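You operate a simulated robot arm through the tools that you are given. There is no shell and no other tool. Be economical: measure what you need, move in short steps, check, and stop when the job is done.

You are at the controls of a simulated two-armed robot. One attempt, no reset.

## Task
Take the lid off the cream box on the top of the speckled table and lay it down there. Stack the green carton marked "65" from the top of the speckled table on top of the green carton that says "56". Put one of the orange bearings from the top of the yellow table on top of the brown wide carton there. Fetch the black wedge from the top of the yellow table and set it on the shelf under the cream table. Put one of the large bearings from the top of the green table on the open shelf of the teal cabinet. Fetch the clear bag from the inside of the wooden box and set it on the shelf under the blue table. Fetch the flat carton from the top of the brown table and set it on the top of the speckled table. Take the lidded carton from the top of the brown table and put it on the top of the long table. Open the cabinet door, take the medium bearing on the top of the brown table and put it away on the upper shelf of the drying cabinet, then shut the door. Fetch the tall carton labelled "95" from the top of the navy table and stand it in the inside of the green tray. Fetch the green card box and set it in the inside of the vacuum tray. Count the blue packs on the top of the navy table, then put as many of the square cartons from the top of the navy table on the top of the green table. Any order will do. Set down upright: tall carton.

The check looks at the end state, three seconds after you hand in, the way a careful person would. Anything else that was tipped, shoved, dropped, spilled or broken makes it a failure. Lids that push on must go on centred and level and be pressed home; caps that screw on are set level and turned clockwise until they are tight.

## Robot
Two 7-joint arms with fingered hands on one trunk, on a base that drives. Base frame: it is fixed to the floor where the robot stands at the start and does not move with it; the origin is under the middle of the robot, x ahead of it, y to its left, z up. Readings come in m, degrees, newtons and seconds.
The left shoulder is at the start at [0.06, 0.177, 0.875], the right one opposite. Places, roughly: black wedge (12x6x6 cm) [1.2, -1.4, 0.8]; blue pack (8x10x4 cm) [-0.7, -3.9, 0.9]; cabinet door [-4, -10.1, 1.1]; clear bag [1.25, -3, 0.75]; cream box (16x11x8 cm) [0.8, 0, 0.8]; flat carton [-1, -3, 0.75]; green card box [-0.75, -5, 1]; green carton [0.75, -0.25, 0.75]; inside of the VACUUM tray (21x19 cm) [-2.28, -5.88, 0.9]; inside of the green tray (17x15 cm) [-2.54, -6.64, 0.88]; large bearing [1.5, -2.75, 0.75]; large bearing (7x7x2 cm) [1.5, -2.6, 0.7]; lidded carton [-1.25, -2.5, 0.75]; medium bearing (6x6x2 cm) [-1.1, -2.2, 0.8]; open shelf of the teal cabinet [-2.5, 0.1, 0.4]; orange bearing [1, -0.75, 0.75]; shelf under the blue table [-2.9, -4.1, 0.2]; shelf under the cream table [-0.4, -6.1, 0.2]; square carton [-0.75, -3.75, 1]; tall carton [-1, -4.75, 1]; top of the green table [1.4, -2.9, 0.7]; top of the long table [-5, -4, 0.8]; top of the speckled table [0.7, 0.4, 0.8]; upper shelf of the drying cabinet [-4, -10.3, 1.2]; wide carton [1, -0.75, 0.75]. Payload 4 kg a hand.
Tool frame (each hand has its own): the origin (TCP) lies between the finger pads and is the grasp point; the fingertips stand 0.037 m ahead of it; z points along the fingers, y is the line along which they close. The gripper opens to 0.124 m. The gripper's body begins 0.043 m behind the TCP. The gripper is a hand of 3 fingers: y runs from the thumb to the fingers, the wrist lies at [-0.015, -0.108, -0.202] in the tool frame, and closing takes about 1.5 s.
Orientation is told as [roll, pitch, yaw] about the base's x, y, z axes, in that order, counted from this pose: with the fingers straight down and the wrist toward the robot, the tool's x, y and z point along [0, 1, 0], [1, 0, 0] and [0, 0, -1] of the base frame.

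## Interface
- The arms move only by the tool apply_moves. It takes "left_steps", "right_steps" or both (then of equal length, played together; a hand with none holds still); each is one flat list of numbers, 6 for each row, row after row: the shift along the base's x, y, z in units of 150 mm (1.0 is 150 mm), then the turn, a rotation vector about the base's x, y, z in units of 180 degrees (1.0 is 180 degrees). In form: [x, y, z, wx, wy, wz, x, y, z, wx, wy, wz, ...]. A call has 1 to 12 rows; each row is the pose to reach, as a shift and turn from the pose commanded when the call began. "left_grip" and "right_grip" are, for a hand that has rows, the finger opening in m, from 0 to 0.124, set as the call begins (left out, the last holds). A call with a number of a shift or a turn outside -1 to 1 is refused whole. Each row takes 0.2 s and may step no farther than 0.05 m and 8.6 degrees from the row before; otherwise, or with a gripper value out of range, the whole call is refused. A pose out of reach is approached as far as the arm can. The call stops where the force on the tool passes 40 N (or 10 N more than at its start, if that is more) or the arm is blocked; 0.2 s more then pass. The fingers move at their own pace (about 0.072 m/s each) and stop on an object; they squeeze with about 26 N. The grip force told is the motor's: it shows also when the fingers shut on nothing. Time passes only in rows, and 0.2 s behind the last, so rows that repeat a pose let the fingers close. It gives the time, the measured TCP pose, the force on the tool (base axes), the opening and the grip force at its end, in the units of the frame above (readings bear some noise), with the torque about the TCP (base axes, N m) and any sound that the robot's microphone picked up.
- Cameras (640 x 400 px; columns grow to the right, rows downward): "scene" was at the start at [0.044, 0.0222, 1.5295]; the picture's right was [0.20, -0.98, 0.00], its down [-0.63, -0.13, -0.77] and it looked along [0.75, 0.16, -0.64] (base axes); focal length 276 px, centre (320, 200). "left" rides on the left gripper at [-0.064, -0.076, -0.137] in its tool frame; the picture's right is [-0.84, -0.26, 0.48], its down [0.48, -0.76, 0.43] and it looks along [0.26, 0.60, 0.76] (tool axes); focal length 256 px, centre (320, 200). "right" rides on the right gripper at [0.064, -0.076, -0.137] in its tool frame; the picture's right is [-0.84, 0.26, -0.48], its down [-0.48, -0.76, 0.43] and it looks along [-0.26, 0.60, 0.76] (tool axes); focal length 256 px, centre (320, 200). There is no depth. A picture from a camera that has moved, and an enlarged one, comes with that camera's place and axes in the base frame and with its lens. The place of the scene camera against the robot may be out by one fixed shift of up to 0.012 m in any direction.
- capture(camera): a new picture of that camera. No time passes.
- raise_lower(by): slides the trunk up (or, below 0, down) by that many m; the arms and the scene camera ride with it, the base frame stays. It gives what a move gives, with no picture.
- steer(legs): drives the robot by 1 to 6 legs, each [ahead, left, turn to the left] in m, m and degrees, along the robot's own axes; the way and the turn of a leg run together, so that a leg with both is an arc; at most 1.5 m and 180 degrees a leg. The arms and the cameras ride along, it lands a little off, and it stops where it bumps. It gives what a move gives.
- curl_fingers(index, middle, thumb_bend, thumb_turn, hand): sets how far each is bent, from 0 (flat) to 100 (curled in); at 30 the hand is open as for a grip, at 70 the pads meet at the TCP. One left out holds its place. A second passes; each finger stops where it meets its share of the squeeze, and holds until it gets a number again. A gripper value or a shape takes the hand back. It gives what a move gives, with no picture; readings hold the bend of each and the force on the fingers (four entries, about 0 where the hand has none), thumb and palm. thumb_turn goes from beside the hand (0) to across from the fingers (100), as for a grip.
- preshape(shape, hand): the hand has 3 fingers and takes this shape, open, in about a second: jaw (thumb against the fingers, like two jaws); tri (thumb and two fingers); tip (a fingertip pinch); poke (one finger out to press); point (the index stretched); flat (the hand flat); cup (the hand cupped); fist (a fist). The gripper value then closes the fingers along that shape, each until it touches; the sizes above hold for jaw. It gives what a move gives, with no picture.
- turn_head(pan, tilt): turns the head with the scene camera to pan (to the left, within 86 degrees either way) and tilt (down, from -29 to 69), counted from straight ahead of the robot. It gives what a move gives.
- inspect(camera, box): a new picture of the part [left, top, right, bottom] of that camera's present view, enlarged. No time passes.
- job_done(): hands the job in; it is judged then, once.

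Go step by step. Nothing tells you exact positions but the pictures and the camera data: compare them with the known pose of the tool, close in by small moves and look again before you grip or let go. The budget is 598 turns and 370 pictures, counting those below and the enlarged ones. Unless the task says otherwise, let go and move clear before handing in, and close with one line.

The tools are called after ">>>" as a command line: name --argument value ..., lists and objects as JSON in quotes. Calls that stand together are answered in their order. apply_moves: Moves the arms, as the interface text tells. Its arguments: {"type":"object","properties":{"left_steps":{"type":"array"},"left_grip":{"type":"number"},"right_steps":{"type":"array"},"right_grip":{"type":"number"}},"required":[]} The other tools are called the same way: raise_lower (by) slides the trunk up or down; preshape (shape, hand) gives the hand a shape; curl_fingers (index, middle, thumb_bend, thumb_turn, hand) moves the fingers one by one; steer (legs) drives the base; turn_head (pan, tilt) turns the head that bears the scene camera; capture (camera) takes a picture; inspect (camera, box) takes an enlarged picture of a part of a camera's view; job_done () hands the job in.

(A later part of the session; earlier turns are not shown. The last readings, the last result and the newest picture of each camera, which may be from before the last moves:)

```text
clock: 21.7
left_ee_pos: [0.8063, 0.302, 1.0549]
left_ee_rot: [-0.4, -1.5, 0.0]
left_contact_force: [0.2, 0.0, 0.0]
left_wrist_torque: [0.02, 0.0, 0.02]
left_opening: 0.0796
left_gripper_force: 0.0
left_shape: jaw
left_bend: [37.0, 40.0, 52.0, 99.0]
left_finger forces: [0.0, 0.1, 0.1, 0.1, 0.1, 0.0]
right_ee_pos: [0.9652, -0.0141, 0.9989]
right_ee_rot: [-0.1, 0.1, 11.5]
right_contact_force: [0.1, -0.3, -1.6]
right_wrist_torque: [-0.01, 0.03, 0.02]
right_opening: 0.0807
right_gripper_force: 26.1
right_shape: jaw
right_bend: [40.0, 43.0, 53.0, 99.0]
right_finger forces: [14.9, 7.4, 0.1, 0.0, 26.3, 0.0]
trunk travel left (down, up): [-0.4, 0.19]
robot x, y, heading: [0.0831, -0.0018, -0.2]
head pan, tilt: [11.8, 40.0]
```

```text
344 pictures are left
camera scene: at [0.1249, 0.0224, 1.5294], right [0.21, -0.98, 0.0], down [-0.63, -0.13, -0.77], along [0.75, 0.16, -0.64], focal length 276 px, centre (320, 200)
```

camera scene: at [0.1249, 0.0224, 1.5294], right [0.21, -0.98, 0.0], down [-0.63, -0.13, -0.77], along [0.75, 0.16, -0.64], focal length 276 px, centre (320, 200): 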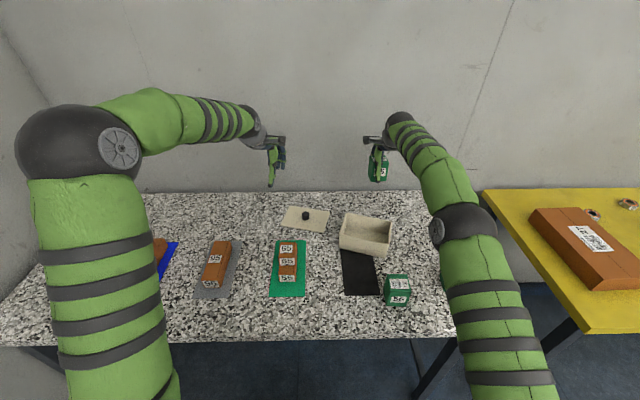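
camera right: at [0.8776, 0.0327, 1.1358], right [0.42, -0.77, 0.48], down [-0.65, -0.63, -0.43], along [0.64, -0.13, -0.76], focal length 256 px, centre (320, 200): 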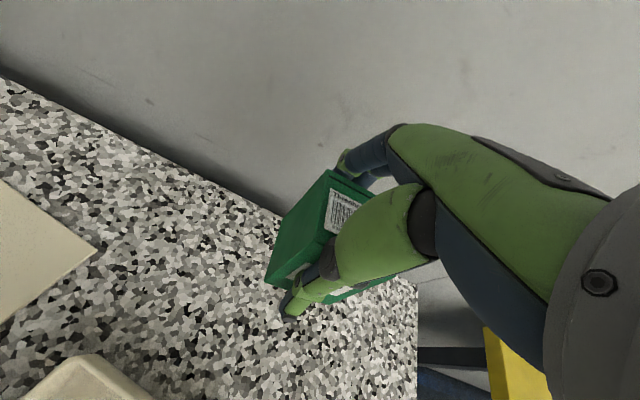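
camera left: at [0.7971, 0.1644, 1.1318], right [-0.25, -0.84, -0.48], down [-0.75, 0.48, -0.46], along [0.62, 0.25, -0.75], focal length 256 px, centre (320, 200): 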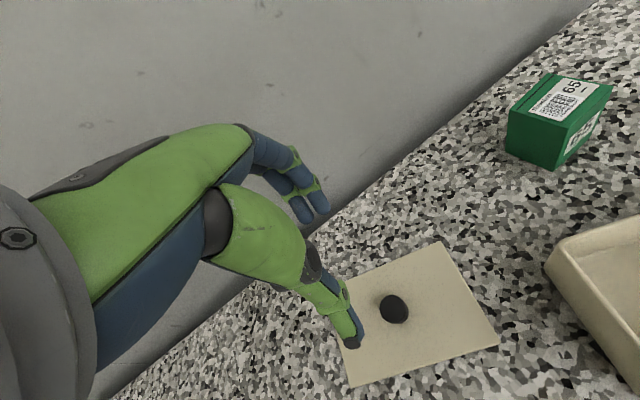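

>>> apply_moves --right_steps '[-0.2, -0.05, 0.1, 0, 0, 0, -0.45, -0.1, 0.1, 0, 0, 0, -0.7, -0.15, 0.1, 0, 0, 0, -1, -0.25, 0.1, 0, 0, 0]'

>>> apply_moves --right_steps '[-0.25, -0.05, 0, 0, 0, 0, -0.5, -0.1, 0, 0, 0, 0, -0.75, -0.2, 0, 0, 0, 0, -1, -0.3, 0, 0, 0, 0, -1, -0.32, 0, 0, 0, 0]'

>>> apply_moves --right_steps '[-0.25, 0, 0, 0, 0, 0, -0.47, 0, 0, 0, 0, 0, -0.47, 0, 0, 0, 0, 0]'

>>> capture --camera "right"

>>> inspect --camera "scene" --box '[320, 200, 500, 320]'

>>> capture --camera "left"

```text
clock: 22.7
left_ee_pos: [0.8053, 0.302, 1.0551]
left_ee_rot: [-0.3, -1.5, 0.0]
left_contact_force: [-0.1, -0.1, 0.0]
left_wrist_torque: [0.0, 0.0, 0.0]
left_opening: 0.0795
left_gripper_force: 0.0
left_shape: jaw
left_bend: [37.0, 40.0, 52.0, 99.0]
left_finger forces: [0.0, 0.0, 0.0, 0.0, 0.0, 0.1]
right_ee_pos: [0.8139, -0.0554, 1.0177]
right_ee_rot: [-0.1, 0.1, 11.6]
right_contact_force: [-0.4, 0.9, -1.1]
right_wrist_torque: [-0.01, 0.02, -0.01]
right_opening: 0.0804
right_gripper_force: 25.5
right_shape: jaw
right_bend: [41.0, 43.0, 53.0, 99.0]
right_finger forces: [14.8, 7.3, 0.0, 0.1, 25.5, 0.1]
trunk travel left (down, up): [-0.4, 0.19]
robot x, y, heading: [0.0801, 0.0013, -0.0]
head pan, tilt: [11.8, 40.0]
```

```text
clock: 23.9
left_ee_pos: [0.8076, 0.3013, 1.0549]
left_ee_rot: [-0.3, -1.5, 0.0]
left_contact_force: [-0.1, -1.0, -0.3]
left_wrist_torque: [0.04, -0.03, 0.01]
left_opening: 0.0797
left_gripper_force: 0.1
left_shape: jaw
left_bend: [37.0, 40.0, 52.0, 99.0]
left_finger forces: [0.0, 0.0, 0.0, 0.0, 0.0, 0.1]
right_ee_pos: [0.6655, -0.1012, 1.0146]
right_ee_rot: [0.0, -0.1, 11.6]
right_contact_force: [0.4, -1.2, -1.0]
right_wrist_torque: [-0.02, 0.0, -0.04]
right_opening: 0.0803
right_gripper_force: 26.2
right_shape: jaw
right_bend: [41.0, 43.0, 53.0, 99.0]
right_finger forces: [14.5, 6.9, 0.0, 0.0, 24.5, 0.1]
trunk travel left (down, up): [-0.4, 0.19]
robot x, y, heading: [0.0821, 0.0011, -0.0]
head pan, tilt: [11.8, 40.0]
```

```text
clock: 24.7
left_ee_pos: [0.8071, 0.3011, 1.0545]
left_ee_rot: [-0.4, -1.4, 0.1]
left_contact_force: [0.8, 0.8, -0.7]
left_wrist_torque: [0.03, -0.02, -0.02]
left_opening: 0.0795
left_gripper_force: 0.2
left_shape: jaw
left_bend: [37.0, 40.0, 52.0, 99.0]
left_finger forces: [0.0, 0.0, 0.0, 0.1, 0.1, 0.1]
right_ee_pos: [0.5956, -0.1033, 1.0163]
right_ee_rot: [0.1, 0.1, 11.6]
right_contact_force: [1.1, 0.2, -1.6]
right_wrist_torque: [0.0, 0.01, -0.01]
right_opening: 0.0802
right_gripper_force: 25.8
right_shape: jaw
right_bend: [41.0, 43.0, 53.0, 99.0]
right_finger forces: [14.5, 7.0, 0.0, 0.0, 24.3, 0.0]
trunk travel left (down, up): [-0.4, 0.19]
robot x, y, heading: [0.0809, 0.0026, 0.1]
head pan, tilt: [11.8, 40.0]
```

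```text
343 pictures are left
camera right: at [0.5081, -0.0574, 1.153], right [0.42, -0.77, 0.48], down [-0.65, -0.63, -0.43], along [0.64, -0.13, -0.76], focal length 256 px, centre (320, 200)
```

right: 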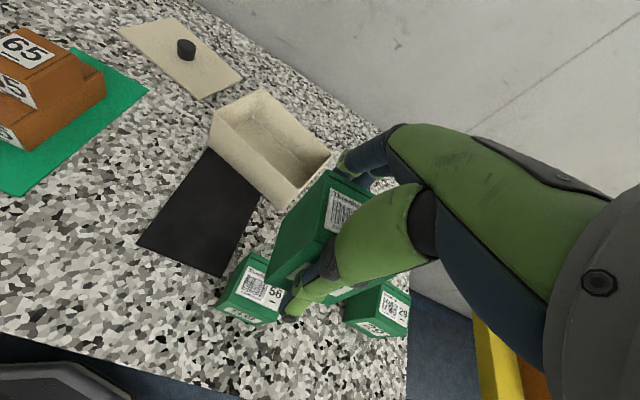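

```text
3.33 times, centred on (410, 260) of scene
camera zoom: at [0.1252, 0.0224, 1.5294], right [0.21, -0.98, 0.0], down [-0.63, -0.13, -0.77], along [0.75, 0.16, -0.64], focal length 922 px, centre (20, 0)
```

zoom: 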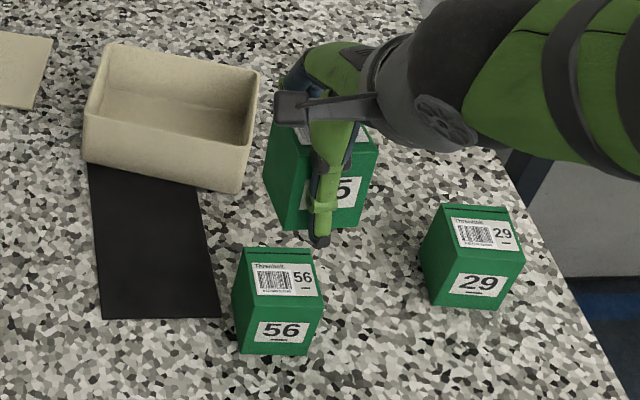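

```text
341 pictures are left
camera left: at [0.728, 0.2392, 1.1915], right [-0.24, -0.84, -0.48], down [-0.75, 0.48, -0.46], along [0.62, 0.25, -0.75], focal length 256 px, centre (320, 200)
```

left: 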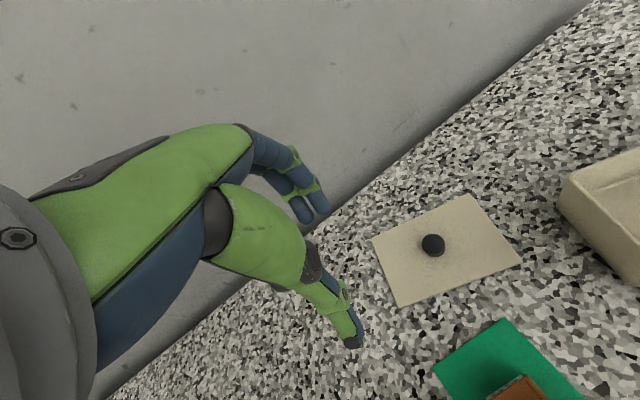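

>>> apply_moves --right_steps '[-0.05, 0.04, -0.1, 0, 0, 0, -0.05, 0.04, -0.25, 0, 0, 0, -0.05, 0.04, -0.38, 0, 0, 0, -0.05, 0.04, -0.38, 0, 0, 0]'

>>> capture --camera "right"

>>> inspect --camera "scene" --box '[350, 220, 440, 310]'

```text
clock: 25.7
left_ee_pos: [0.8058, 0.3018, 1.0545]
left_ee_rot: [-0.4, -1.5, 0.1]
left_contact_force: [0.1, 0.2, 0.5]
left_wrist_torque: [-0.02, 0.04, 0.02]
left_opening: 0.0796
left_gripper_force: 0.0
left_shape: jaw
left_bend: [37.0, 40.0, 52.0, 99.0]
left_finger forces: [0.1, 0.0, 0.1, 0.0, 0.0, 0.0]
right_ee_pos: [0.5882, -0.0979, 0.9581]
right_ee_rot: [0.1, 0.0, 11.6]
right_contact_force: [-0.3, -0.9, -2.1]
right_wrist_torque: [0.01, 0.02, -0.06]
right_opening: 0.0802
right_gripper_force: 26.0
right_shape: jaw
right_bend: [41.0, 43.0, 53.0, 99.0]
right_finger forces: [14.4, 6.9, 0.0, 0.1, 24.0, 0.0]
trunk travel left (down, up): [-0.4, 0.19]
robot x, y, heading: [0.0818, 0.0023, 0.4]
head pan, tilt: [11.8, 40.0]
```

```text
340 pictures are left
camera right: at [0.5011, -0.0506, 1.0953], right [0.42, -0.77, 0.48], down [-0.65, -0.63, -0.43], along [0.64, -0.13, -0.76], focal length 256 px, centre (320, 200)
```

right: 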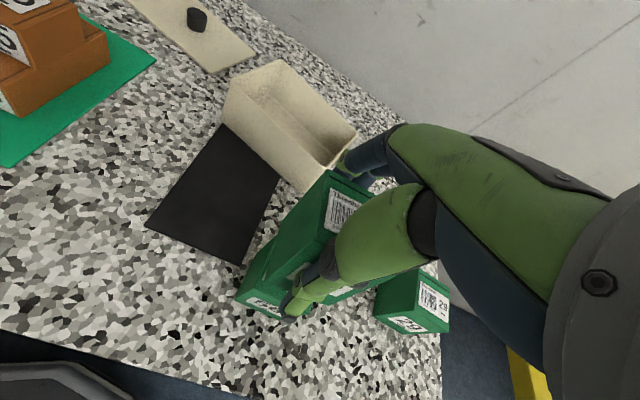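

```text
4.44 times, centred on (395, 265) of scene
camera zoom: at [0.125, 0.0223, 1.5295], right [0.21, -0.98, 0.0], down [-0.63, -0.13, -0.77], along [0.75, 0.16, -0.64], focal length 1229 px, centre (-13, -89)
```

zoom: 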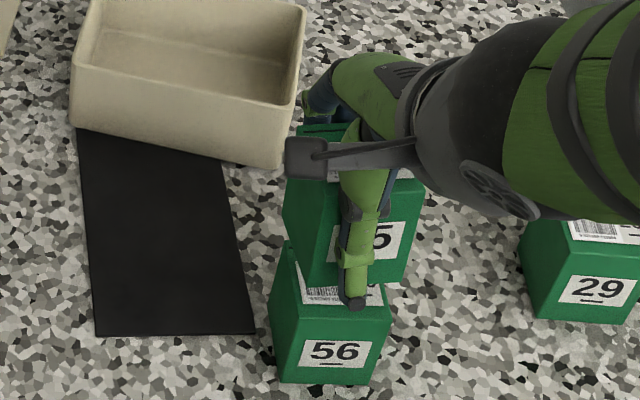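

>>> apply_moves --right_steps '[0, 0, -0.03, 0, 0, 0, 0, 0, -0.06, 0, 0, 0, 0, 0, -0.09, 0, 0, 0, 0, 0, -0.12, 0, 0, 0, 0, 0, -0.15, 0, 0, 0, 0, 0, -0.18, 0, 0, 0, 0, 0, -0.2, 0, 0, 0]'

>>> inspect --camera "scene" --box '[350, 220, 440, 310]'

```text
clock: 27.3
left_ee_pos: [0.8055, 0.3019, 1.0543]
left_ee_rot: [-0.3, -1.5, 0.1]
left_contact_force: [0.0, 0.3, -0.1]
left_wrist_torque: [-0.03, -0.02, 0.02]
left_opening: 0.0797
left_gripper_force: 0.0
left_shape: jaw
left_bend: [37.0, 40.0, 52.0, 99.0]
left_finger forces: [0.0, 0.0, 0.0, 0.0, 0.0, 0.0]
right_ee_pos: [0.5887, -0.0964, 0.9294]
right_ee_rot: [0.0, 0.0, 11.6]
right_contact_force: [0.5, 0.3, -1.9]
right_wrist_torque: [0.01, 0.03, 0.01]
right_opening: 0.0802
right_gripper_force: 25.9
right_shape: jaw
right_bend: [41.0, 43.0, 53.0, 99.0]
right_finger forces: [14.5, 6.9, 0.1, 0.1, 23.9, 0.1]
trunk travel left (down, up): [-0.4, 0.19]
robot x, y, heading: [0.0844, -0.0023, -0.0]
head pan, tilt: [11.8, 40.0]
```

```text
4.44 times, centred on (395, 265) of scene
camera zoom: at [0.1251, 0.0224, 1.5295], right [0.21, -0.98, 0.0], down [-0.63, -0.13, -0.77], along [0.75, 0.16, -0.64], focal length 1229 px, centre (-13, -89)
```

zoom: 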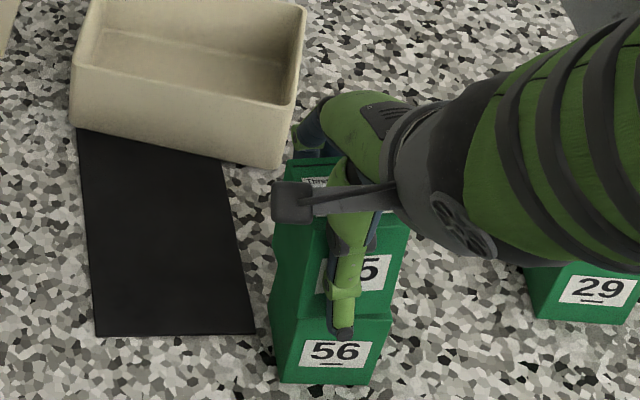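

>>> apply_moves --right_steps '[0, 0, -0.02, 0, 0, 0, 0, 0, -0.04, 0, 0, 0, 0, 0, -0.06, 0, 0, 0, 0, 0, -0.08, 0, 0, 0, 0, 0, -0.1, 0, 0, 0]'

>>> inspect --camera "scene" --box '[350, 220, 440, 310]'

```text
clock: 28.5
left_ee_pos: [0.8056, 0.3014, 1.0552]
left_ee_rot: [-0.4, -1.6, -0.1]
left_contact_force: [-0.6, -0.2, 0.3]
left_wrist_torque: [0.01, 0.02, 0.02]
left_opening: 0.0797
left_gripper_force: 0.1
left_shape: jaw
left_bend: [37.0, 40.0, 52.0, 99.0]
left_finger forces: [0.1, 0.1, 0.1, 0.0, 0.0, 0.1]
right_ee_pos: [0.587, -0.0959, 0.9147]
right_ee_rot: [-0.1, 0.0, 11.6]
right_contact_force: [0.5, 1.2, 7.9]
right_wrist_torque: [0.07, -0.33, 0.01]
right_opening: 0.0802
right_gripper_force: 25.7
right_shape: jaw
right_bend: [41.0, 43.0, 53.0, 99.0]
right_finger forces: [15.8, 7.8, 0.0, 0.1, 25.8, 0.1]
trunk travel left (down, up): [-0.4, 0.19]
robot x, y, heading: [0.079, -0.0012, 0.2]
head pan, tilt: [11.8, 40.0]
```

```text
4.44 times, centred on (395, 265) of scene
camera zoom: at [0.1245, 0.0225, 1.5295], right [0.21, -0.98, 0.0], down [-0.63, -0.13, -0.77], along [0.75, 0.16, -0.64], focal length 1229 px, centre (-13, -89)
```

zoom: 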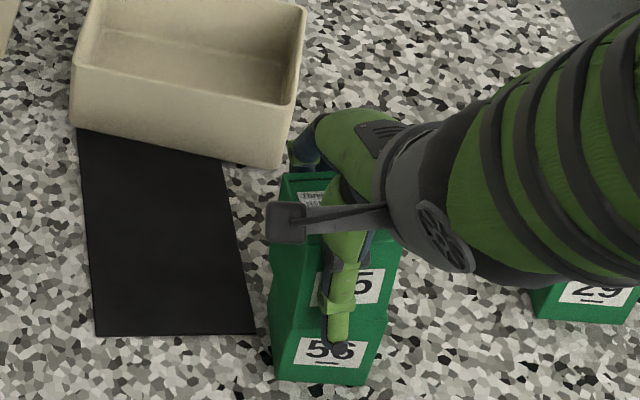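

>>> apply_moves --right_steps '[0, 0, 0.01, 0, 0, 0, 0, 0, 0.01, 0, 0, 0, 0, 0, 0.01, 0, 0, 0, 0, 0, 0.01, 0, 0, 0, 0, 0, 0.01, 0, 0, 0]' --right_grip 0.105

>>> apply_moves --right_steps '[0, 0, 0.1, 0, 0, 0, 0, 0, 0.3, 0, 0, 0, 0, 0, 0.6, 0, 0, 0, 0, 0, 0.9, 0, 0, 0, 0, -0.2, 1, 0, 0, 0]'

>>> apply_moves --right_steps '[0, -0.3, 0, 0, 0, 0, 0, -0.6, 0, 0, 0, 0, 0, -0.9, 0, 0, 0, -0.06]'

>>> inspect --camera "scene" --box '[320, 200, 500, 320]'

>>> capture --camera "right"

```text
clock: 29.7
left_ee_pos: [0.8063, 0.3021, 1.0552]
left_ee_rot: [-0.4, -1.6, 0.0]
left_contact_force: [0.3, -0.2, 0.2]
left_wrist_torque: [-0.01, -0.03, -0.02]
left_opening: 0.0795
left_gripper_force: 0.0
left_shape: jaw
left_bend: [37.0, 40.0, 52.0, 99.0]
left_finger forces: [0.0, 0.0, 0.0, 0.0, 0.0, 0.0]
right_ee_pos: [0.588, -0.0958, 0.9153]
right_ee_rot: [0.1, 0.1, 11.6]
right_contact_force: [-0.7, -0.5, 0.1]
right_wrist_torque: [0.0, 0.02, -0.02]
right_opening: 0.105
right_gripper_force: 0.0
right_shape: jaw
right_bend: [32.0, 34.0, 0.0, 98.0]
right_finger forces: [0.1, 0.0, 0.0, 0.1, 0.0, 0.0]
trunk travel left (down, up): [-0.4, 0.19]
robot x, y, heading: [0.0822, -0.0014, 0.1]
head pan, tilt: [11.8, 40.0]
```

```text
clock: 30.9
left_ee_pos: [0.8055, 0.3018, 1.0555]
left_ee_rot: [-0.5, -1.5, 0.0]
left_contact_force: [-0.2, 0.5, -0.2]
left_wrist_torque: [0.0, 0.01, -0.01]
left_opening: 0.0797
left_gripper_force: 0.1
left_shape: jaw
left_bend: [37.0, 40.0, 52.0, 99.0]
left_finger forces: [0.0, 0.0, 0.1, 0.0, 0.1, 0.1]
right_ee_pos: [0.5885, -0.1252, 1.065]
right_ee_rot: [0.0, 0.1, 11.5]
right_contact_force: [0.4, -0.7, 0.3]
right_wrist_torque: [0.03, -0.01, -0.02]
right_opening: 0.1049
right_gripper_force: 0.1
right_shape: jaw
right_bend: [32.0, 34.0, 0.0, 98.0]
right_finger forces: [0.0, 0.0, 0.1, 0.0, 0.0, 0.0]
trunk travel left (down, up): [-0.4, 0.19]
robot x, y, heading: [0.0819, -0.0002, 0.1]
head pan, tilt: [11.8, 40.0]
```

```text
refused: row 3 steps farther than a row can; nothing moved
```

```text
3.33 times, centred on (410, 260) of scene
camera zoom: at [0.1249, 0.0215, 1.5295], right [0.21, -0.98, 0.0], down [-0.63, -0.13, -0.77], along [0.75, 0.16, -0.64], focal length 922 px, centre (20, 0)
```

zoom: 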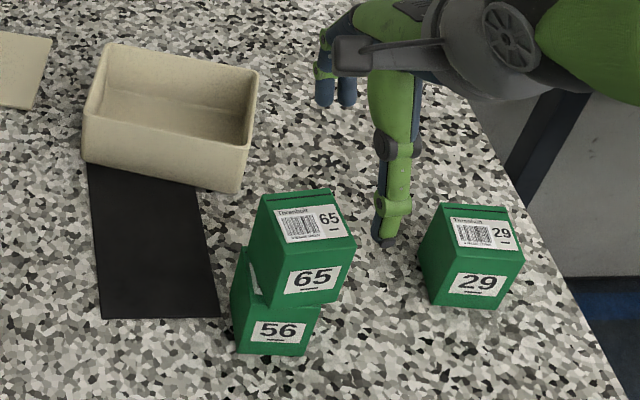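

```text
335 pictures are left
camera right: at [0.5013, -0.0785, 1.202], right [0.42, -0.77, 0.48], down [-0.65, -0.63, -0.43], along [0.64, -0.13, -0.76], focal length 256 px, centre (320, 200)
```

right: 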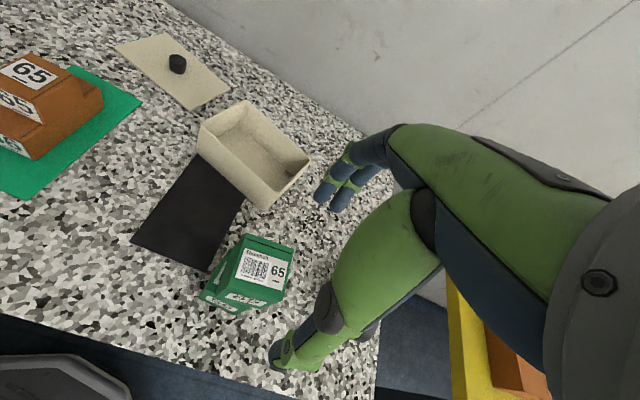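

The stack stands but sits about 1.5 cm off-centre. I'll regrip it and recentre.

>>> apply_moves --right_steps '[0.22, 0.07, 0, 0, 0, 0, 0.22, 0.07, -0.3, 0, 0, 0, 0.22, 0.07, -0.6, 0, 0, 0, 0.22, 0.07, -0.85, 0, 0, 0, 0.22, 0.07, -1, 0, 0, 0, 0.22, 0.07, -1, 0, 0, 0]' --right_grip 0.105

>>> capture --camera "right"

>>> inspect --camera "scene" --box '[350, 220, 440, 310]'

```text
clock: 32.1
left_ee_pos: [0.8063, 0.2996, 1.0557]
left_ee_rot: [-0.4, -1.5, -0.1]
left_contact_force: [0.7, 0.3, 0.4]
left_wrist_torque: [0.0, 0.01, -0.01]
left_opening: 0.0796
left_gripper_force: 0.0
left_shape: jaw
left_bend: [37.0, 40.0, 52.0, 99.0]
left_finger forces: [0.0, 0.0, 0.0, 0.1, 0.0, 0.0]
right_ee_pos: [0.6242, -0.1149, 0.9207]
right_ee_rot: [0.1, -0.7, 11.6]
right_contact_force: [-5.0, -2.4, 19.7]
right_wrist_torque: [-0.01, 0.63, 0.07]
right_opening: 0.1048
right_gripper_force: 0.1
right_shape: jaw
right_bend: [32.0, 34.0, 0.0, 98.0]
right_finger forces: [0.0, 0.1, 0.0, 0.1, 18.0, 0.0]
trunk travel left (down, up): [-0.4, 0.19]
robot x, y, heading: [0.0826, -0.0018, 0.2]
head pan, tilt: [11.8, 40.0]
stopped in row 6 (right hand): the force on the tool passed its limit at 47 N (the readings are from after the stop); the commanded pose is now the measured one
```

```text
334 pictures are left
camera right: at [0.535, -0.0683, 1.0574], right [0.42, -0.77, 0.48], down [-0.64, -0.62, -0.44], along [0.64, -0.13, -0.75], focal length 256 px, centre (320, 200)
```

right: 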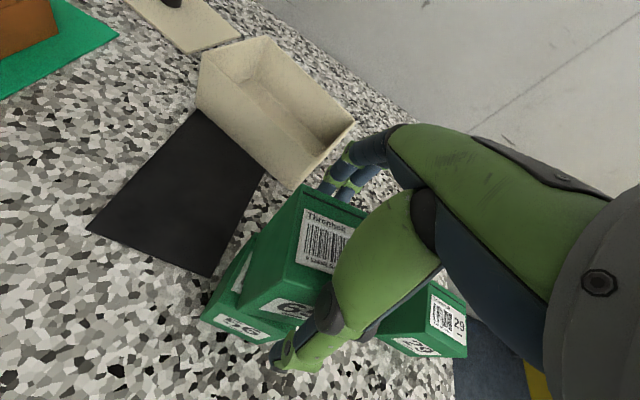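

```text
4.44 times, centred on (395, 265) of scene
camera zoom: at [0.1239, 0.022, 1.5298], right [0.21, -0.98, 0.0], down [-0.63, -0.13, -0.77], along [0.75, 0.16, -0.64], focal length 1229 px, centre (-13, -89)
```

zoom: 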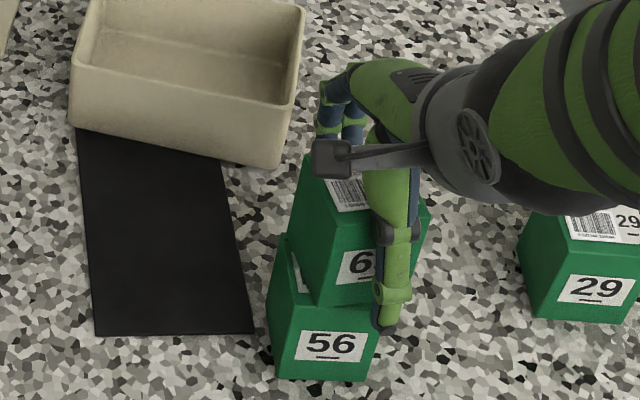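

>>> apply_moves --right_steps '[0, 0, 0.07, 0, 0.004, 0, 0, 0, 0.1, 0, 0.004, 0, 0, 0, 0.1, 0, 0.004, 0]' --right_grip 0.095

>>> inspect --camera "scene" --box '[350, 220, 440, 310]'

>>> inspect --camera "right" --box '[180, 150, 400, 370]'

```text
clock: 32.9
left_ee_pos: [0.8072, 0.3012, 1.0547]
left_ee_rot: [-0.4, -1.5, 0.0]
left_contact_force: [-1.3, -0.4, 0.4]
left_wrist_torque: [0.01, 0.06, -0.01]
left_opening: 0.0796
left_gripper_force: 0.1
left_shape: jaw
left_bend: [37.0, 40.0, 52.0, 99.0]
left_finger forces: [0.0, 0.1, 0.1, 0.0, 0.0, 0.0]
right_ee_pos: [0.6244, -0.1135, 0.9349]
right_ee_rot: [0.2, 0.3, 11.6]
right_contact_force: [0.1, -0.7, -0.4]
right_wrist_torque: [0.02, -0.03, -0.04]
right_opening: 0.0954
right_gripper_force: 0.0
right_shape: jaw
right_bend: [33.0, 36.0, 0.0, 99.0]
right_finger forces: [0.0, 0.0, 0.1, 0.1, 0.3, 0.0]
trunk travel left (down, up): [-0.4, 0.19]
robot x, y, heading: [0.0778, -0.0013, 0.1]
head pan, tilt: [11.8, 40.0]
```

```text
4.44 times, centred on (395, 265) of scene
camera zoom: at [0.1249, 0.0223, 1.5294], right [0.21, -0.98, 0.0], down [-0.63, -0.13, -0.77], along [0.75, 0.16, -0.64], focal length 1229 px, centre (-13, -89)
```

zoom: 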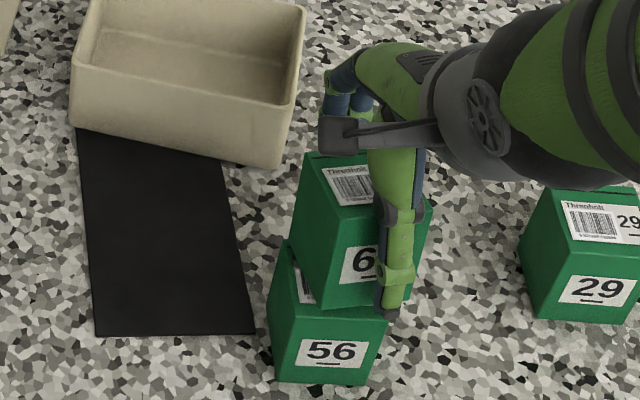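

```text
1.82 times, centred on (290, 260) of right
camera zoom: at [0.5365, -0.0683, 1.0721], right [0.42, -0.77, 0.48], down [-0.65, -0.63, -0.43], along [0.63, -0.13, -0.77], focal length 465 px, centre (374, 91)
```

zoom: 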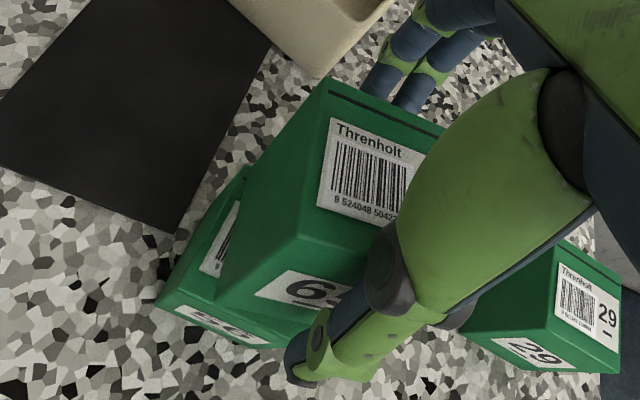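

>>> apply_moves --right_steps '[0, 0, -0.04, 0, 0, 0, 0, 0, -0.04, 0, 0, 0, 0, 0, -0.04, 0, 0, 0, 0, 0, -0.04, 0, 0, 0, 0, 0, -0.04, 0, 0, 0, 0, 0, -0.04, 0, 0, 0]' --right_grip 0.0

>>> apply_moves --right_steps '[0, 0, 0.02, 0, 0, 0, 0, 0, 0.05, 0, 0, 0, 0, 0, 0.08, 0, 0, 0, 0, 0, 0.08, 0, 0, 0]'

>>> inspect --camera "scene" --box '[350, 220, 440, 310]'

```text
clock: 34.3
left_ee_pos: [0.8051, 0.302, 1.0558]
left_ee_rot: [-0.4, -1.6, 0.1]
left_contact_force: [-0.5, -0.2, 0.6]
left_wrist_torque: [-0.02, 0.0, 0.03]
left_opening: 0.0798
left_gripper_force: 0.1
left_shape: jaw
left_bend: [37.0, 40.0, 52.0, 99.0]
left_finger forces: [0.1, 0.1, 0.0, 0.0, 0.0, 0.0]
right_ee_pos: [0.6243, -0.1145, 0.9275]
right_ee_rot: [0.3, 0.2, 11.5]
right_contact_force: [0.9, 0.2, 12.5]
right_wrist_torque: [0.11, -0.22, 0.08]
right_opening: 0.0717
right_gripper_force: 26.3
right_shape: jaw
right_bend: [47.0, 49.0, 47.0, 99.0]
right_finger forces: [17.6, 9.1, 0.1, 0.0, 33.5, 0.0]
trunk travel left (down, up): [-0.4, 0.19]
robot x, y, heading: [0.0809, 0.0004, 0.0]
head pan, tilt: [11.8, 40.0]
```

```text
clock: 35.3
left_ee_pos: [0.8076, 0.3015, 1.0555]
left_ee_rot: [-0.3, -1.4, 0.1]
left_contact_force: [-0.1, 0.4, 0.2]
left_wrist_torque: [0.03, 0.01, -0.05]
left_opening: 0.0796
left_gripper_force: 0.0
left_shape: jaw
left_bend: [37.0, 40.0, 52.0, 99.0]
left_finger forces: [0.1, 0.0, 0.1, 0.1, 0.0, 0.1]
right_ee_pos: [0.6238, -0.1147, 0.939]
right_ee_rot: [0.2, 0.4, 11.5]
right_contact_force: [-0.5, 0.5, -2.9]
right_wrist_torque: [-0.01, 0.0, 0.0]
right_opening: 0.0716
right_gripper_force: 26.3
right_shape: jaw
right_bend: [47.0, 49.0, 47.0, 99.0]
right_finger forces: [16.4, 8.3, 0.1, 0.1, 27.5, 0.0]
trunk travel left (down, up): [-0.4, 0.19]
robot x, y, heading: [0.0794, -0.0049, -0.0]
head pan, tilt: [11.8, 40.0]
```

```text
4.44 times, centred on (395, 265) of scene
camera zoom: at [0.1251, 0.0223, 1.5294], right [0.21, -0.98, 0.0], down [-0.63, -0.13, -0.77], along [0.75, 0.16, -0.64], focal length 1229 px, centre (-13, -89)
```

zoom: 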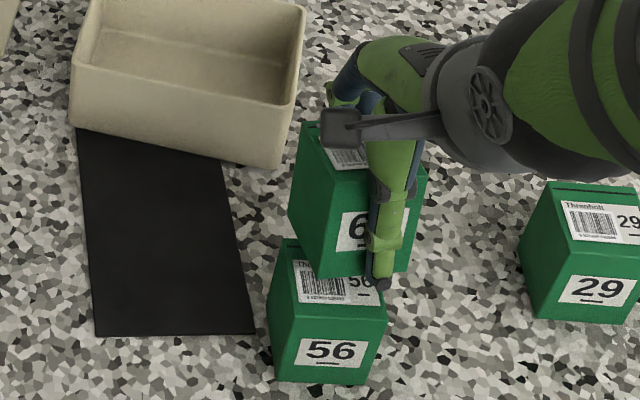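

>>> apply_moves --right_steps '[-0.08, 0.03, 0, 0, 0, 0, -0.167, 0.06, 0, 0, 0, 0, -0.167, 0.06, 0, 0, 0, 0]'

>>> inspect --camera "scene" --box '[350, 220, 440, 310]'

>>> inspect --camera "right" --box '[180, 150, 400, 370]'

```text
clock: 36.1
left_ee_pos: [0.8071, 0.3014, 1.0556]
left_ee_rot: [-0.4, -1.4, 0.0]
left_contact_force: [-0.2, 0.2, -1.1]
left_wrist_torque: [0.04, 0.0, 0.0]
left_opening: 0.0795
left_gripper_force: 0.0
left_shape: jaw
left_bend: [37.0, 40.0, 52.0, 99.0]
left_finger forces: [0.1, 0.1, 0.1, 0.0, 0.1, 0.0]
right_ee_pos: [0.5998, -0.1043, 0.9401]
right_ee_rot: [0.3, 0.3, 11.6]
right_contact_force: [-0.3, -0.1, -2.4]
right_wrist_torque: [-0.03, 0.01, -0.01]
right_opening: 0.0715
right_gripper_force: 26.4
right_shape: jaw
right_bend: [47.0, 49.0, 47.0, 99.0]
right_finger forces: [16.5, 8.3, 0.1, 0.1, 27.4, 0.0]
trunk travel left (down, up): [-0.4, 0.19]
robot x, y, heading: [0.0791, 0.0001, 0.1]
head pan, tilt: [11.8, 40.0]
```

```text
4.44 times, centred on (395, 265) of scene
camera zoom: at [0.1251, 0.0222, 1.5294], right [0.21, -0.98, 0.0], down [-0.63, -0.13, -0.77], along [0.75, 0.16, -0.64], focal length 1229 px, centre (-13, -89)
```

zoom: 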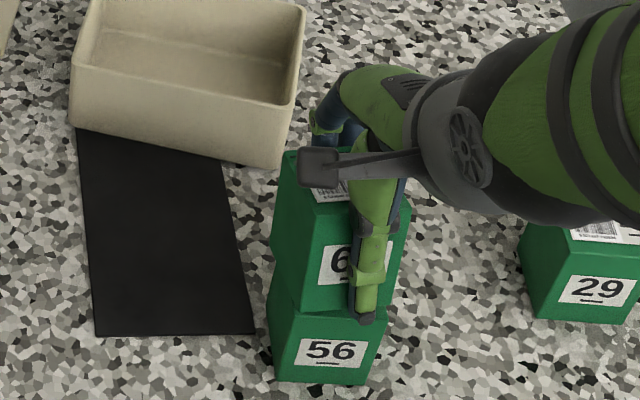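

```text
1.82 times, centred on (290, 260) of right
camera zoom: at [0.5124, -0.0586, 1.0768], right [0.42, -0.77, 0.48], down [-0.65, -0.62, -0.43], along [0.63, -0.13, -0.77], focal length 465 px, centre (374, 91)
```

zoom: 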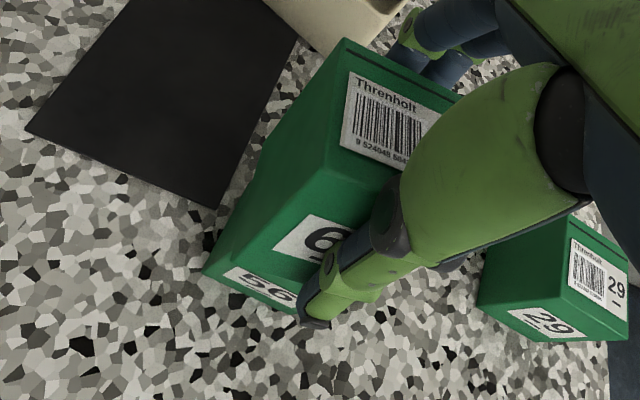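

>>> apply_moves --right_steps '[0.033, 0.02, 0, 0, 0, 0, 0.033, 0.02, -0.03, 0, 0, 0, 0.033, 0.02, -0.05, 0, 0, 0, 0.033, 0.02, -0.07, 0, 0, 0, 0.033, 0.02, -0.08, 0, 0, 0]'

>>> inspect --camera "scene" --box '[350, 220, 440, 310]'

```text
clock: 37.3
left_ee_pos: [0.8054, 0.3017, 1.0563]
left_ee_rot: [-0.4, -1.5, 0.0]
left_contact_force: [0.1, 0.3, 0.5]
left_wrist_torque: [0.01, -0.02, 0.03]
left_opening: 0.0798
left_gripper_force: 0.1
left_shape: jaw
left_bend: [37.0, 40.0, 52.0, 99.0]
left_finger forces: [0.0, 0.1, 0.0, 0.0, 0.1, 0.0]
right_ee_pos: [0.6034, -0.1013, 0.9296]
right_ee_rot: [0.3, 0.0, 11.6]
right_contact_force: [0.4, -2.0, 22.9]
right_wrist_torque: [0.02, -0.57, -0.03]
right_opening: 0.0718
right_gripper_force: 26.1
right_shape: jaw
right_bend: [47.0, 49.0, 47.0, 99.0]
right_finger forces: [18.0, 9.5, 0.0, 0.1, 37.2, 0.0]
trunk travel left (down, up): [-0.4, 0.19]
robot x, y, heading: [0.083, -0.0004, 0.0]
head pan, tilt: [11.8, 40.0]
```

```text
4.44 times, centred on (395, 265) of scene
camera zoom: at [0.1235, 0.0223, 1.5299], right [0.21, -0.98, 0.0], down [-0.63, -0.13, -0.77], along [0.75, 0.16, -0.64], focal length 1229 px, centre (-13, -89)
```

zoom: 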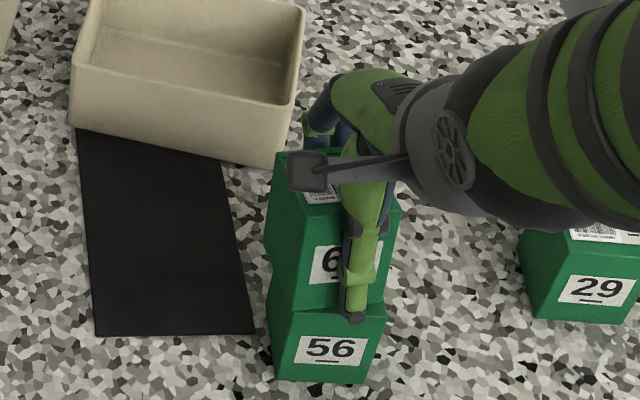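

>>> apply_moves --right_steps '[0, 0, 0.01, 0, 0, 0, 0, 0, 0.01, 0, 0, 0, 0, 0, 0.01, 0, 0, 0]' --right_grip 0.085

>>> apply_moves --right_steps '[0, 0, 0, 0, 0, 0, 0, 0, 0.1, 0, 0, 0, 0, 0, 0.3, 0, 0, 0, 0, 0, 0.6, 0, 0, 0, 0, 0, 0.9, 0, 0, 0, 0, -0.3, 0.9, 0, 0, 0, 0, -0.6, 0.9, 0, 0, 0]' --right_grip 0.1

>>> inspect --camera "scene" --box '[320, 200, 500, 320]'

>>> capture --camera "right"

```text
clock: 38.1
left_ee_pos: [0.8075, 0.3015, 1.0544]
left_ee_rot: [-0.4, -1.5, 0.1]
left_contact_force: [0.2, 0.4, 0.4]
left_wrist_torque: [-0.02, -0.02, 0.03]
left_opening: 0.0798
left_gripper_force: 0.1
left_shape: jaw
left_bend: [37.0, 40.0, 52.0, 99.0]
left_finger forces: [0.0, 0.1, 0.1, 0.0, 0.0, 0.0]
right_ee_pos: [0.6048, -0.1025, 0.9298]
right_ee_rot: [0.2, 0.4, 11.6]
right_contact_force: [-0.8, -0.4, 0.1]
right_wrist_torque: [0.03, -0.02, -0.02]
right_opening: 0.0847
right_gripper_force: 0.0
right_shape: jaw
right_bend: [35.0, 39.0, 50.0, 99.0]
right_finger forces: [0.0, 0.0, 0.0, 0.1, 0.7, 0.0]
trunk travel left (down, up): [-0.4, 0.19]
robot x, y, heading: [0.0791, 0.001, -0.0]
head pan, tilt: [11.8, 40.0]
```

```text
clock: 39.7
left_ee_pos: [0.8063, 0.3009, 1.055]
left_ee_rot: [-0.4, -1.5, -0.1]
left_contact_force: [-0.6, -0.1, -0.1]
left_wrist_torque: [0.03, -0.01, -0.03]
left_opening: 0.0796
left_gripper_force: 0.1
left_shape: jaw
left_bend: [37.0, 40.0, 52.0, 99.0]
left_finger forces: [0.0, 0.1, 0.0, 0.0, 0.0, 0.1]
right_ee_pos: [0.6053, -0.192, 1.0635]
right_ee_rot: [0.3, 0.4, 11.7]
right_contact_force: [-0.7, -0.1, -0.3]
right_wrist_torque: [-0.01, 0.0, -0.04]
right_opening: 0.0997
right_gripper_force: 0.1
right_shape: jaw
right_bend: [32.0, 35.0, 0.0, 98.0]
right_finger forces: [0.1, 0.0, 0.0, 0.1, 0.0, 0.0]
trunk travel left (down, up): [-0.4, 0.19]
robot x, y, heading: [0.0775, 0.0018, 0.4]
head pan, tilt: [11.8, 40.0]
```

```text
3.33 times, centred on (410, 260) of scene
camera zoom: at [0.125, 0.0212, 1.5295], right [0.21, -0.98, 0.0], down [-0.63, -0.13, -0.77], along [0.75, 0.16, -0.64], focal length 922 px, centre (20, 0)
```

zoom: 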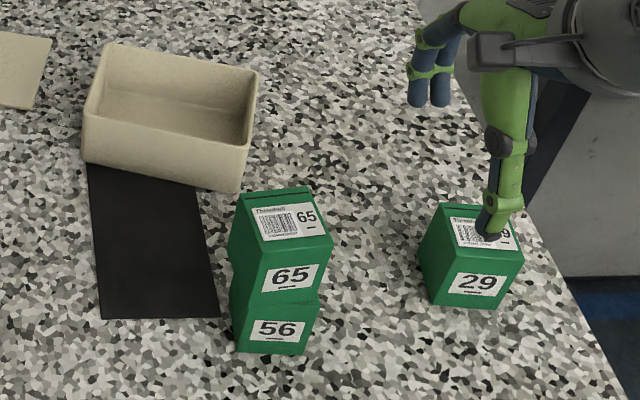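

```text
325 pictures are left
camera right: at [0.5182, -0.1463, 1.2024], right [0.42, -0.77, 0.48], down [-0.65, -0.62, -0.43], along [0.63, -0.13, -0.77], focal length 256 px, centre (320, 200)
```

right: 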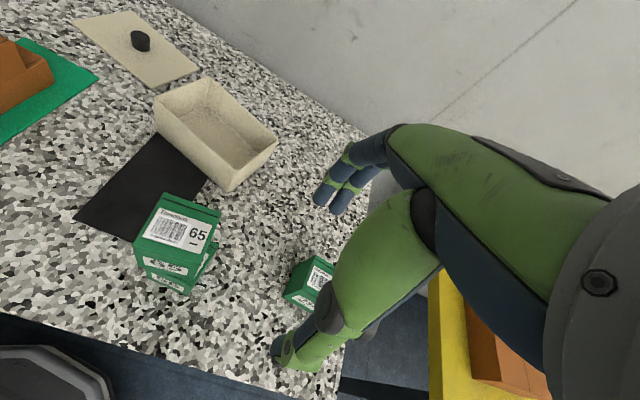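

Stack is centred now. Next I'll back away and look toward the yellow table.

>>> steer --legs '[[-0.4, 0, 0], [0, 0, -45]]'

>>> turn_head --pan 0 --tilt 30

>>> capture --camera "scene"

```text
clock: 44.3
left_ee_pos: [0.4073, -0.3061, 1.055]
left_ee_rot: [-0.3, -1.4, -45.3]
left_contact_force: [0.3, 0.3, 0.3]
left_wrist_torque: [-0.01, 0.01, -0.03]
left_opening: 0.0796
left_gripper_force: 0.0
left_shape: jaw
left_bend: [37.0, 40.0, 52.0, 99.0]
left_finger forces: [0.1, 0.0, 0.0, 0.0, 0.0, 0.0]
right_ee_pos: [-0.0848, -0.5091, 1.0645]
right_ee_rot: [0.1, 0.2, -33.7]
right_contact_force: [-0.5, 0.0, 0.1]
right_wrist_torque: [-0.01, -0.02, -0.03]
right_opening: 0.0998
right_gripper_force: 0.1
right_shape: jaw
right_bend: [32.0, 35.0, 0.0, 98.0]
right_finger forces: [0.0, 0.0, 0.1, 0.0, 0.0, 0.0]
trunk travel left (down, up): [-0.4, 0.19]
robot x, y, heading: [-0.319, -0.0034, -45.5]
head pan, tilt: [11.8, 40.0]
```

```text
clock: 45.0
left_ee_pos: [0.4066, -0.3046, 1.0556]
left_ee_rot: [-0.3, -1.5, -45.4]
left_contact_force: [0.2, -0.5, -0.2]
left_wrist_torque: [0.0, -0.01, -0.01]
left_opening: 0.0797
left_gripper_force: 0.0
left_shape: jaw
left_bend: [37.0, 40.0, 52.0, 99.0]
left_finger forces: [0.0, 0.1, 0.0, 0.0, 0.1, 0.0]
right_ee_pos: [-0.0844, -0.5078, 1.0656]
right_ee_rot: [0.1, 0.3, -33.7]
right_contact_force: [-0.5, -0.9, 0.4]
right_wrist_torque: [-0.01, -0.02, -0.01]
right_opening: 0.0998
right_gripper_force: 0.1
right_shape: jaw
right_bend: [32.0, 35.0, 0.0, 98.0]
right_finger forces: [0.1, 0.0, 0.0, 0.1, 0.0, 0.1]
trunk travel left (down, up): [-0.4, 0.19]
robot x, y, heading: [-0.3196, -0.0007, -45.2]
head pan, tilt: [0.0, 30.0]
```

```text
324 pictures are left
camera scene: at [-0.2842, -0.0394, 1.5448], right [-0.71, -0.7, 0.0], down [-0.35, 0.36, -0.87], along [0.61, -0.61, -0.5], focal length 276 px, centre (320, 200)
```

scene: 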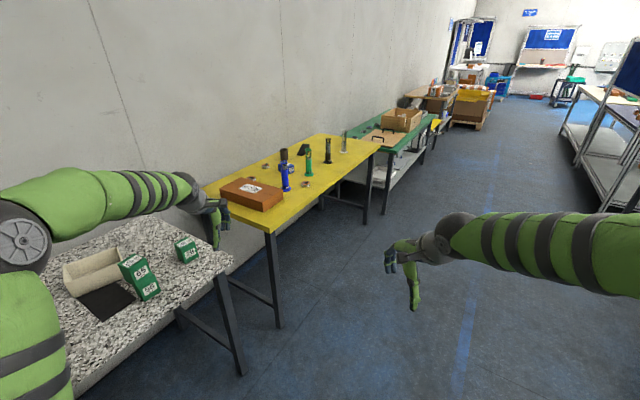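

>>> inspect --camera "scene" --box '[200, 120, 400, 240]'

>>> inspect --camera "scene" --box '[380, 0, 640, 160]'

```text
3.20 times, centred on (300, 180) of scene
camera zoom: at [-0.2842, -0.0394, 1.5448], right [-0.71, -0.7, 0.0], down [-0.35, 0.36, -0.87], along [0.61, -0.61, -0.5], focal length 885 px, centre (384, 264)
```

zoom: 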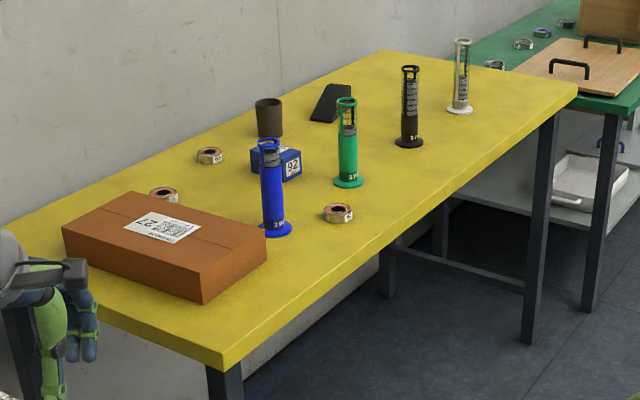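

```text
2.46 times, centred on (510, 80) of scene
camera zoom: at [-0.2842, -0.0394, 1.5448], right [-0.71, -0.7, 0.0], down [-0.35, 0.36, -0.87], along [0.61, -0.61, -0.5], focal length 681 px, centre (-148, 495)
```

zoom: 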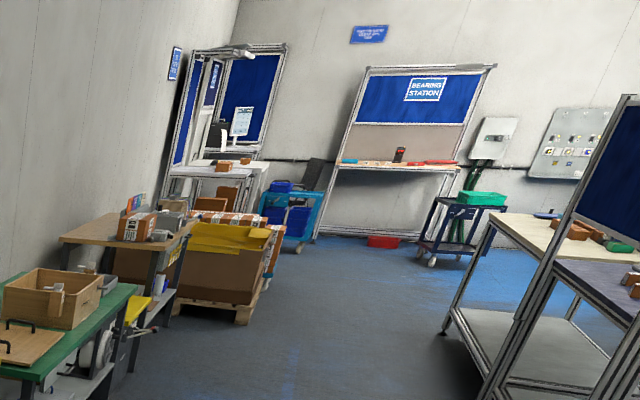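

>>> apply_moves --left_steps '[-0.2, 0.2, 0.13, 0, 0, 0, -0.4, 0.4, 0.26, 0, 0, 0, -0.6, 0.6, 0.4, 0, 0, 0, -0.8, 0.8, 0.53, 0, 0, 0, -0.94, 0.95, 0.67, 0, 0, 0]' --right_steps '[0, 0, 0.13, 0, 0, -0.02, 0, 0, 0.26, 0, 0, -0.04, 0, 0, 0.4, 0, 0, -0.064, 0, 0, 0.53, 0, 0, -0.064, 0, 0, 0.67, 0, 0, -0.064]'

>>> steer --legs '[[0.58, -0.55, 0], [0.51, -0.3, 0]]'

>>> capture --camera "scene"

```text
clock: 46.2
left_ee_pos: [0.2632, -0.1636, 1.1543]
left_ee_rot: [-0.4, -1.5, -45.5]
left_contact_force: [-0.9, 0.6, -0.4]
left_wrist_torque: [-0.01, 0.0, -0.01]
left_opening: 0.0798
left_gripper_force: 0.1
left_shape: jaw
left_bend: [37.0, 40.0, 52.0, 99.0]
left_finger forces: [0.1, 0.0, 0.0, 0.0, 0.0, 0.0]
right_ee_pos: [-0.0857, -0.5086, 1.1671]
right_ee_rot: [0.2, 0.4, -45.2]
right_contact_force: [-0.5, -0.3, -0.7]
right_wrist_torque: [0.03, -0.02, -0.02]
right_opening: 0.1
right_gripper_force: 0.0
right_shape: jaw
right_bend: [32.0, 35.0, 0.0, 98.0]
right_finger forces: [0.0, 0.0, 0.0, 0.1, 0.1, 0.0]
trunk travel left (down, up): [-0.4, 0.19]
robot x, y, heading: [-0.3169, -0.001, -45.3]
head pan, tilt: [0.0, 30.0]
```

```text
clock: 53.5
left_ee_pos: [0.4157, -1.5443, 1.155]
left_ee_rot: [-0.4, -1.5, -45.9]
left_contact_force: [-0.2, 0.1, -0.1]
left_wrist_torque: [-0.02, -0.01, -0.03]
left_opening: 0.0797
left_gripper_force: 0.1
left_shape: jaw
left_bend: [37.0, 40.0, 52.0, 99.0]
left_finger forces: [0.0, 0.0, 0.0, 0.1, 0.0, 0.0]
right_ee_pos: [0.0613, -1.8852, 1.1649]
right_ee_rot: [0.2, 0.2, -45.8]
right_contact_force: [0.3, 0.9, -0.2]
right_wrist_torque: [-0.01, 0.0, -0.01]
right_opening: 0.1001
right_gripper_force: 0.0
right_shape: jaw
right_bend: [32.0, 35.0, 0.0, 98.0]
right_finger forces: [0.1, 0.0, 0.0, 0.1, 0.0, 0.0]
trunk travel left (down, up): [-0.4, 0.19]
robot x, y, heading: [-0.1637, -1.3764, -45.8]
head pan, tilt: [0.0, 30.0]
```

```text
321 pictures are left
camera scene: at [-0.132, -1.4149, 1.5448], right [-0.72, -0.7, 0.0], down [-0.35, 0.36, -0.87], along [0.6, -0.62, -0.5], focal length 276 px, centre (320, 200)
```

scene: 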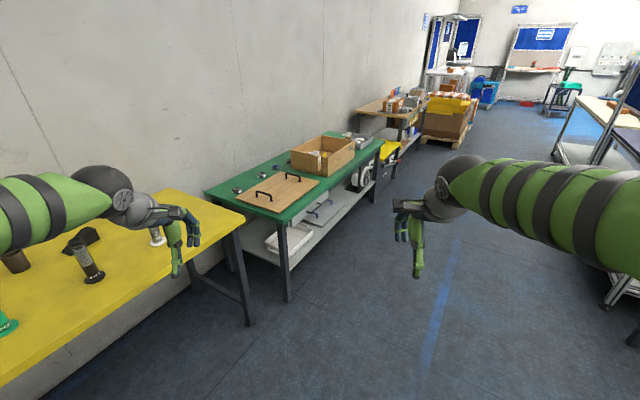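

>>> steer --legs '[[0, 0, 57.4], [0.25, 0.29, 0], [0.25, 0, 0]]'

>>> turn_head --pan 0 --tilt 42

>>> capture --camera "scene"

>>> capture --camera "right"

```text
clock: 59.9
left_ee_pos: [0.7312, -0.5971, 1.1555]
left_ee_rot: [-0.3, -1.4, 10.9]
left_contact_force: [-0.2, 0.7, 0.4]
left_wrist_torque: [0.03, 0.02, -0.01]
left_opening: 0.0798
left_gripper_force: 0.1
left_shape: jaw
left_bend: [37.0, 40.0, 52.0, 99.0]
left_finger forces: [0.0, 0.0, 0.0, 0.0, 0.0, 0.0]
right_ee_pos: [0.8227, -1.0801, 1.1664]
right_ee_rot: [0.2, 0.4, 11.0]
right_contact_force: [0.1, 0.5, -1.1]
right_wrist_torque: [-0.01, -0.01, 0.0]
right_opening: 0.0997
right_gripper_force: 0.0
right_shape: jaw
right_bend: [32.0, 35.0, 0.0, 98.0]
right_finger forces: [0.0, 0.0, 0.0, 0.0, 0.1, 0.0]
trunk travel left (down, up): [-0.4, 0.19]
robot x, y, heading: [0.2719, -0.9925, 10.9]
head pan, tilt: [0.0, 30.0]
```

```text
clock: 60.6
left_ee_pos: [0.7315, -0.5968, 1.1553]
left_ee_rot: [-0.4, -1.6, 11.0]
left_contact_force: [-0.5, 0.0, 0.1]
left_wrist_torque: [0.01, 0.04, 0.01]
left_opening: 0.0797
left_gripper_force: 0.1
left_shape: jaw
left_bend: [37.0, 40.0, 52.0, 99.0]
left_finger forces: [0.0, 0.0, 0.1, 0.0, 0.0, 0.0]
right_ee_pos: [0.8228, -1.081, 1.1656]
right_ee_rot: [0.2, 0.2, 11.1]
right_contact_force: [-0.3, 0.0, 0.1]
right_wrist_torque: [0.01, -0.02, 0.02]
right_opening: 0.0998
right_gripper_force: 0.1
right_shape: jaw
right_bend: [32.0, 35.0, 0.0, 98.0]
right_finger forces: [0.1, 0.0, 0.1, 0.0, 0.0, 0.1]
trunk travel left (down, up): [-0.4, 0.19]
robot x, y, heading: [0.2752, -0.9942, 10.9]
head pan, tilt: [0.0, 42.0]
```

```text
320 pictures are left
camera scene: at [0.3163, -0.9765, 1.5266], right [0.19, -0.98, 0.0], down [-0.66, -0.13, -0.74], along [0.73, 0.14, -0.67], focal length 276 px, centre (320, 200)
```

scene: 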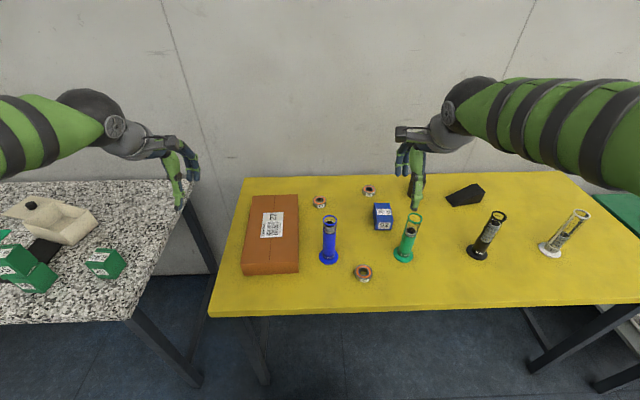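

```text
319 pictures are left
camera right: at [0.7364, -1.0331, 1.3036], right [0.42, -0.77, 0.48], down [-0.66, -0.62, -0.43], along [0.63, -0.13, -0.76], focal length 256 px, centre (320, 200)
```

right: 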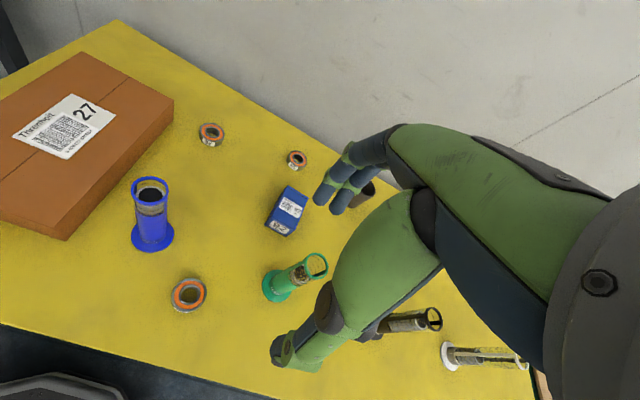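

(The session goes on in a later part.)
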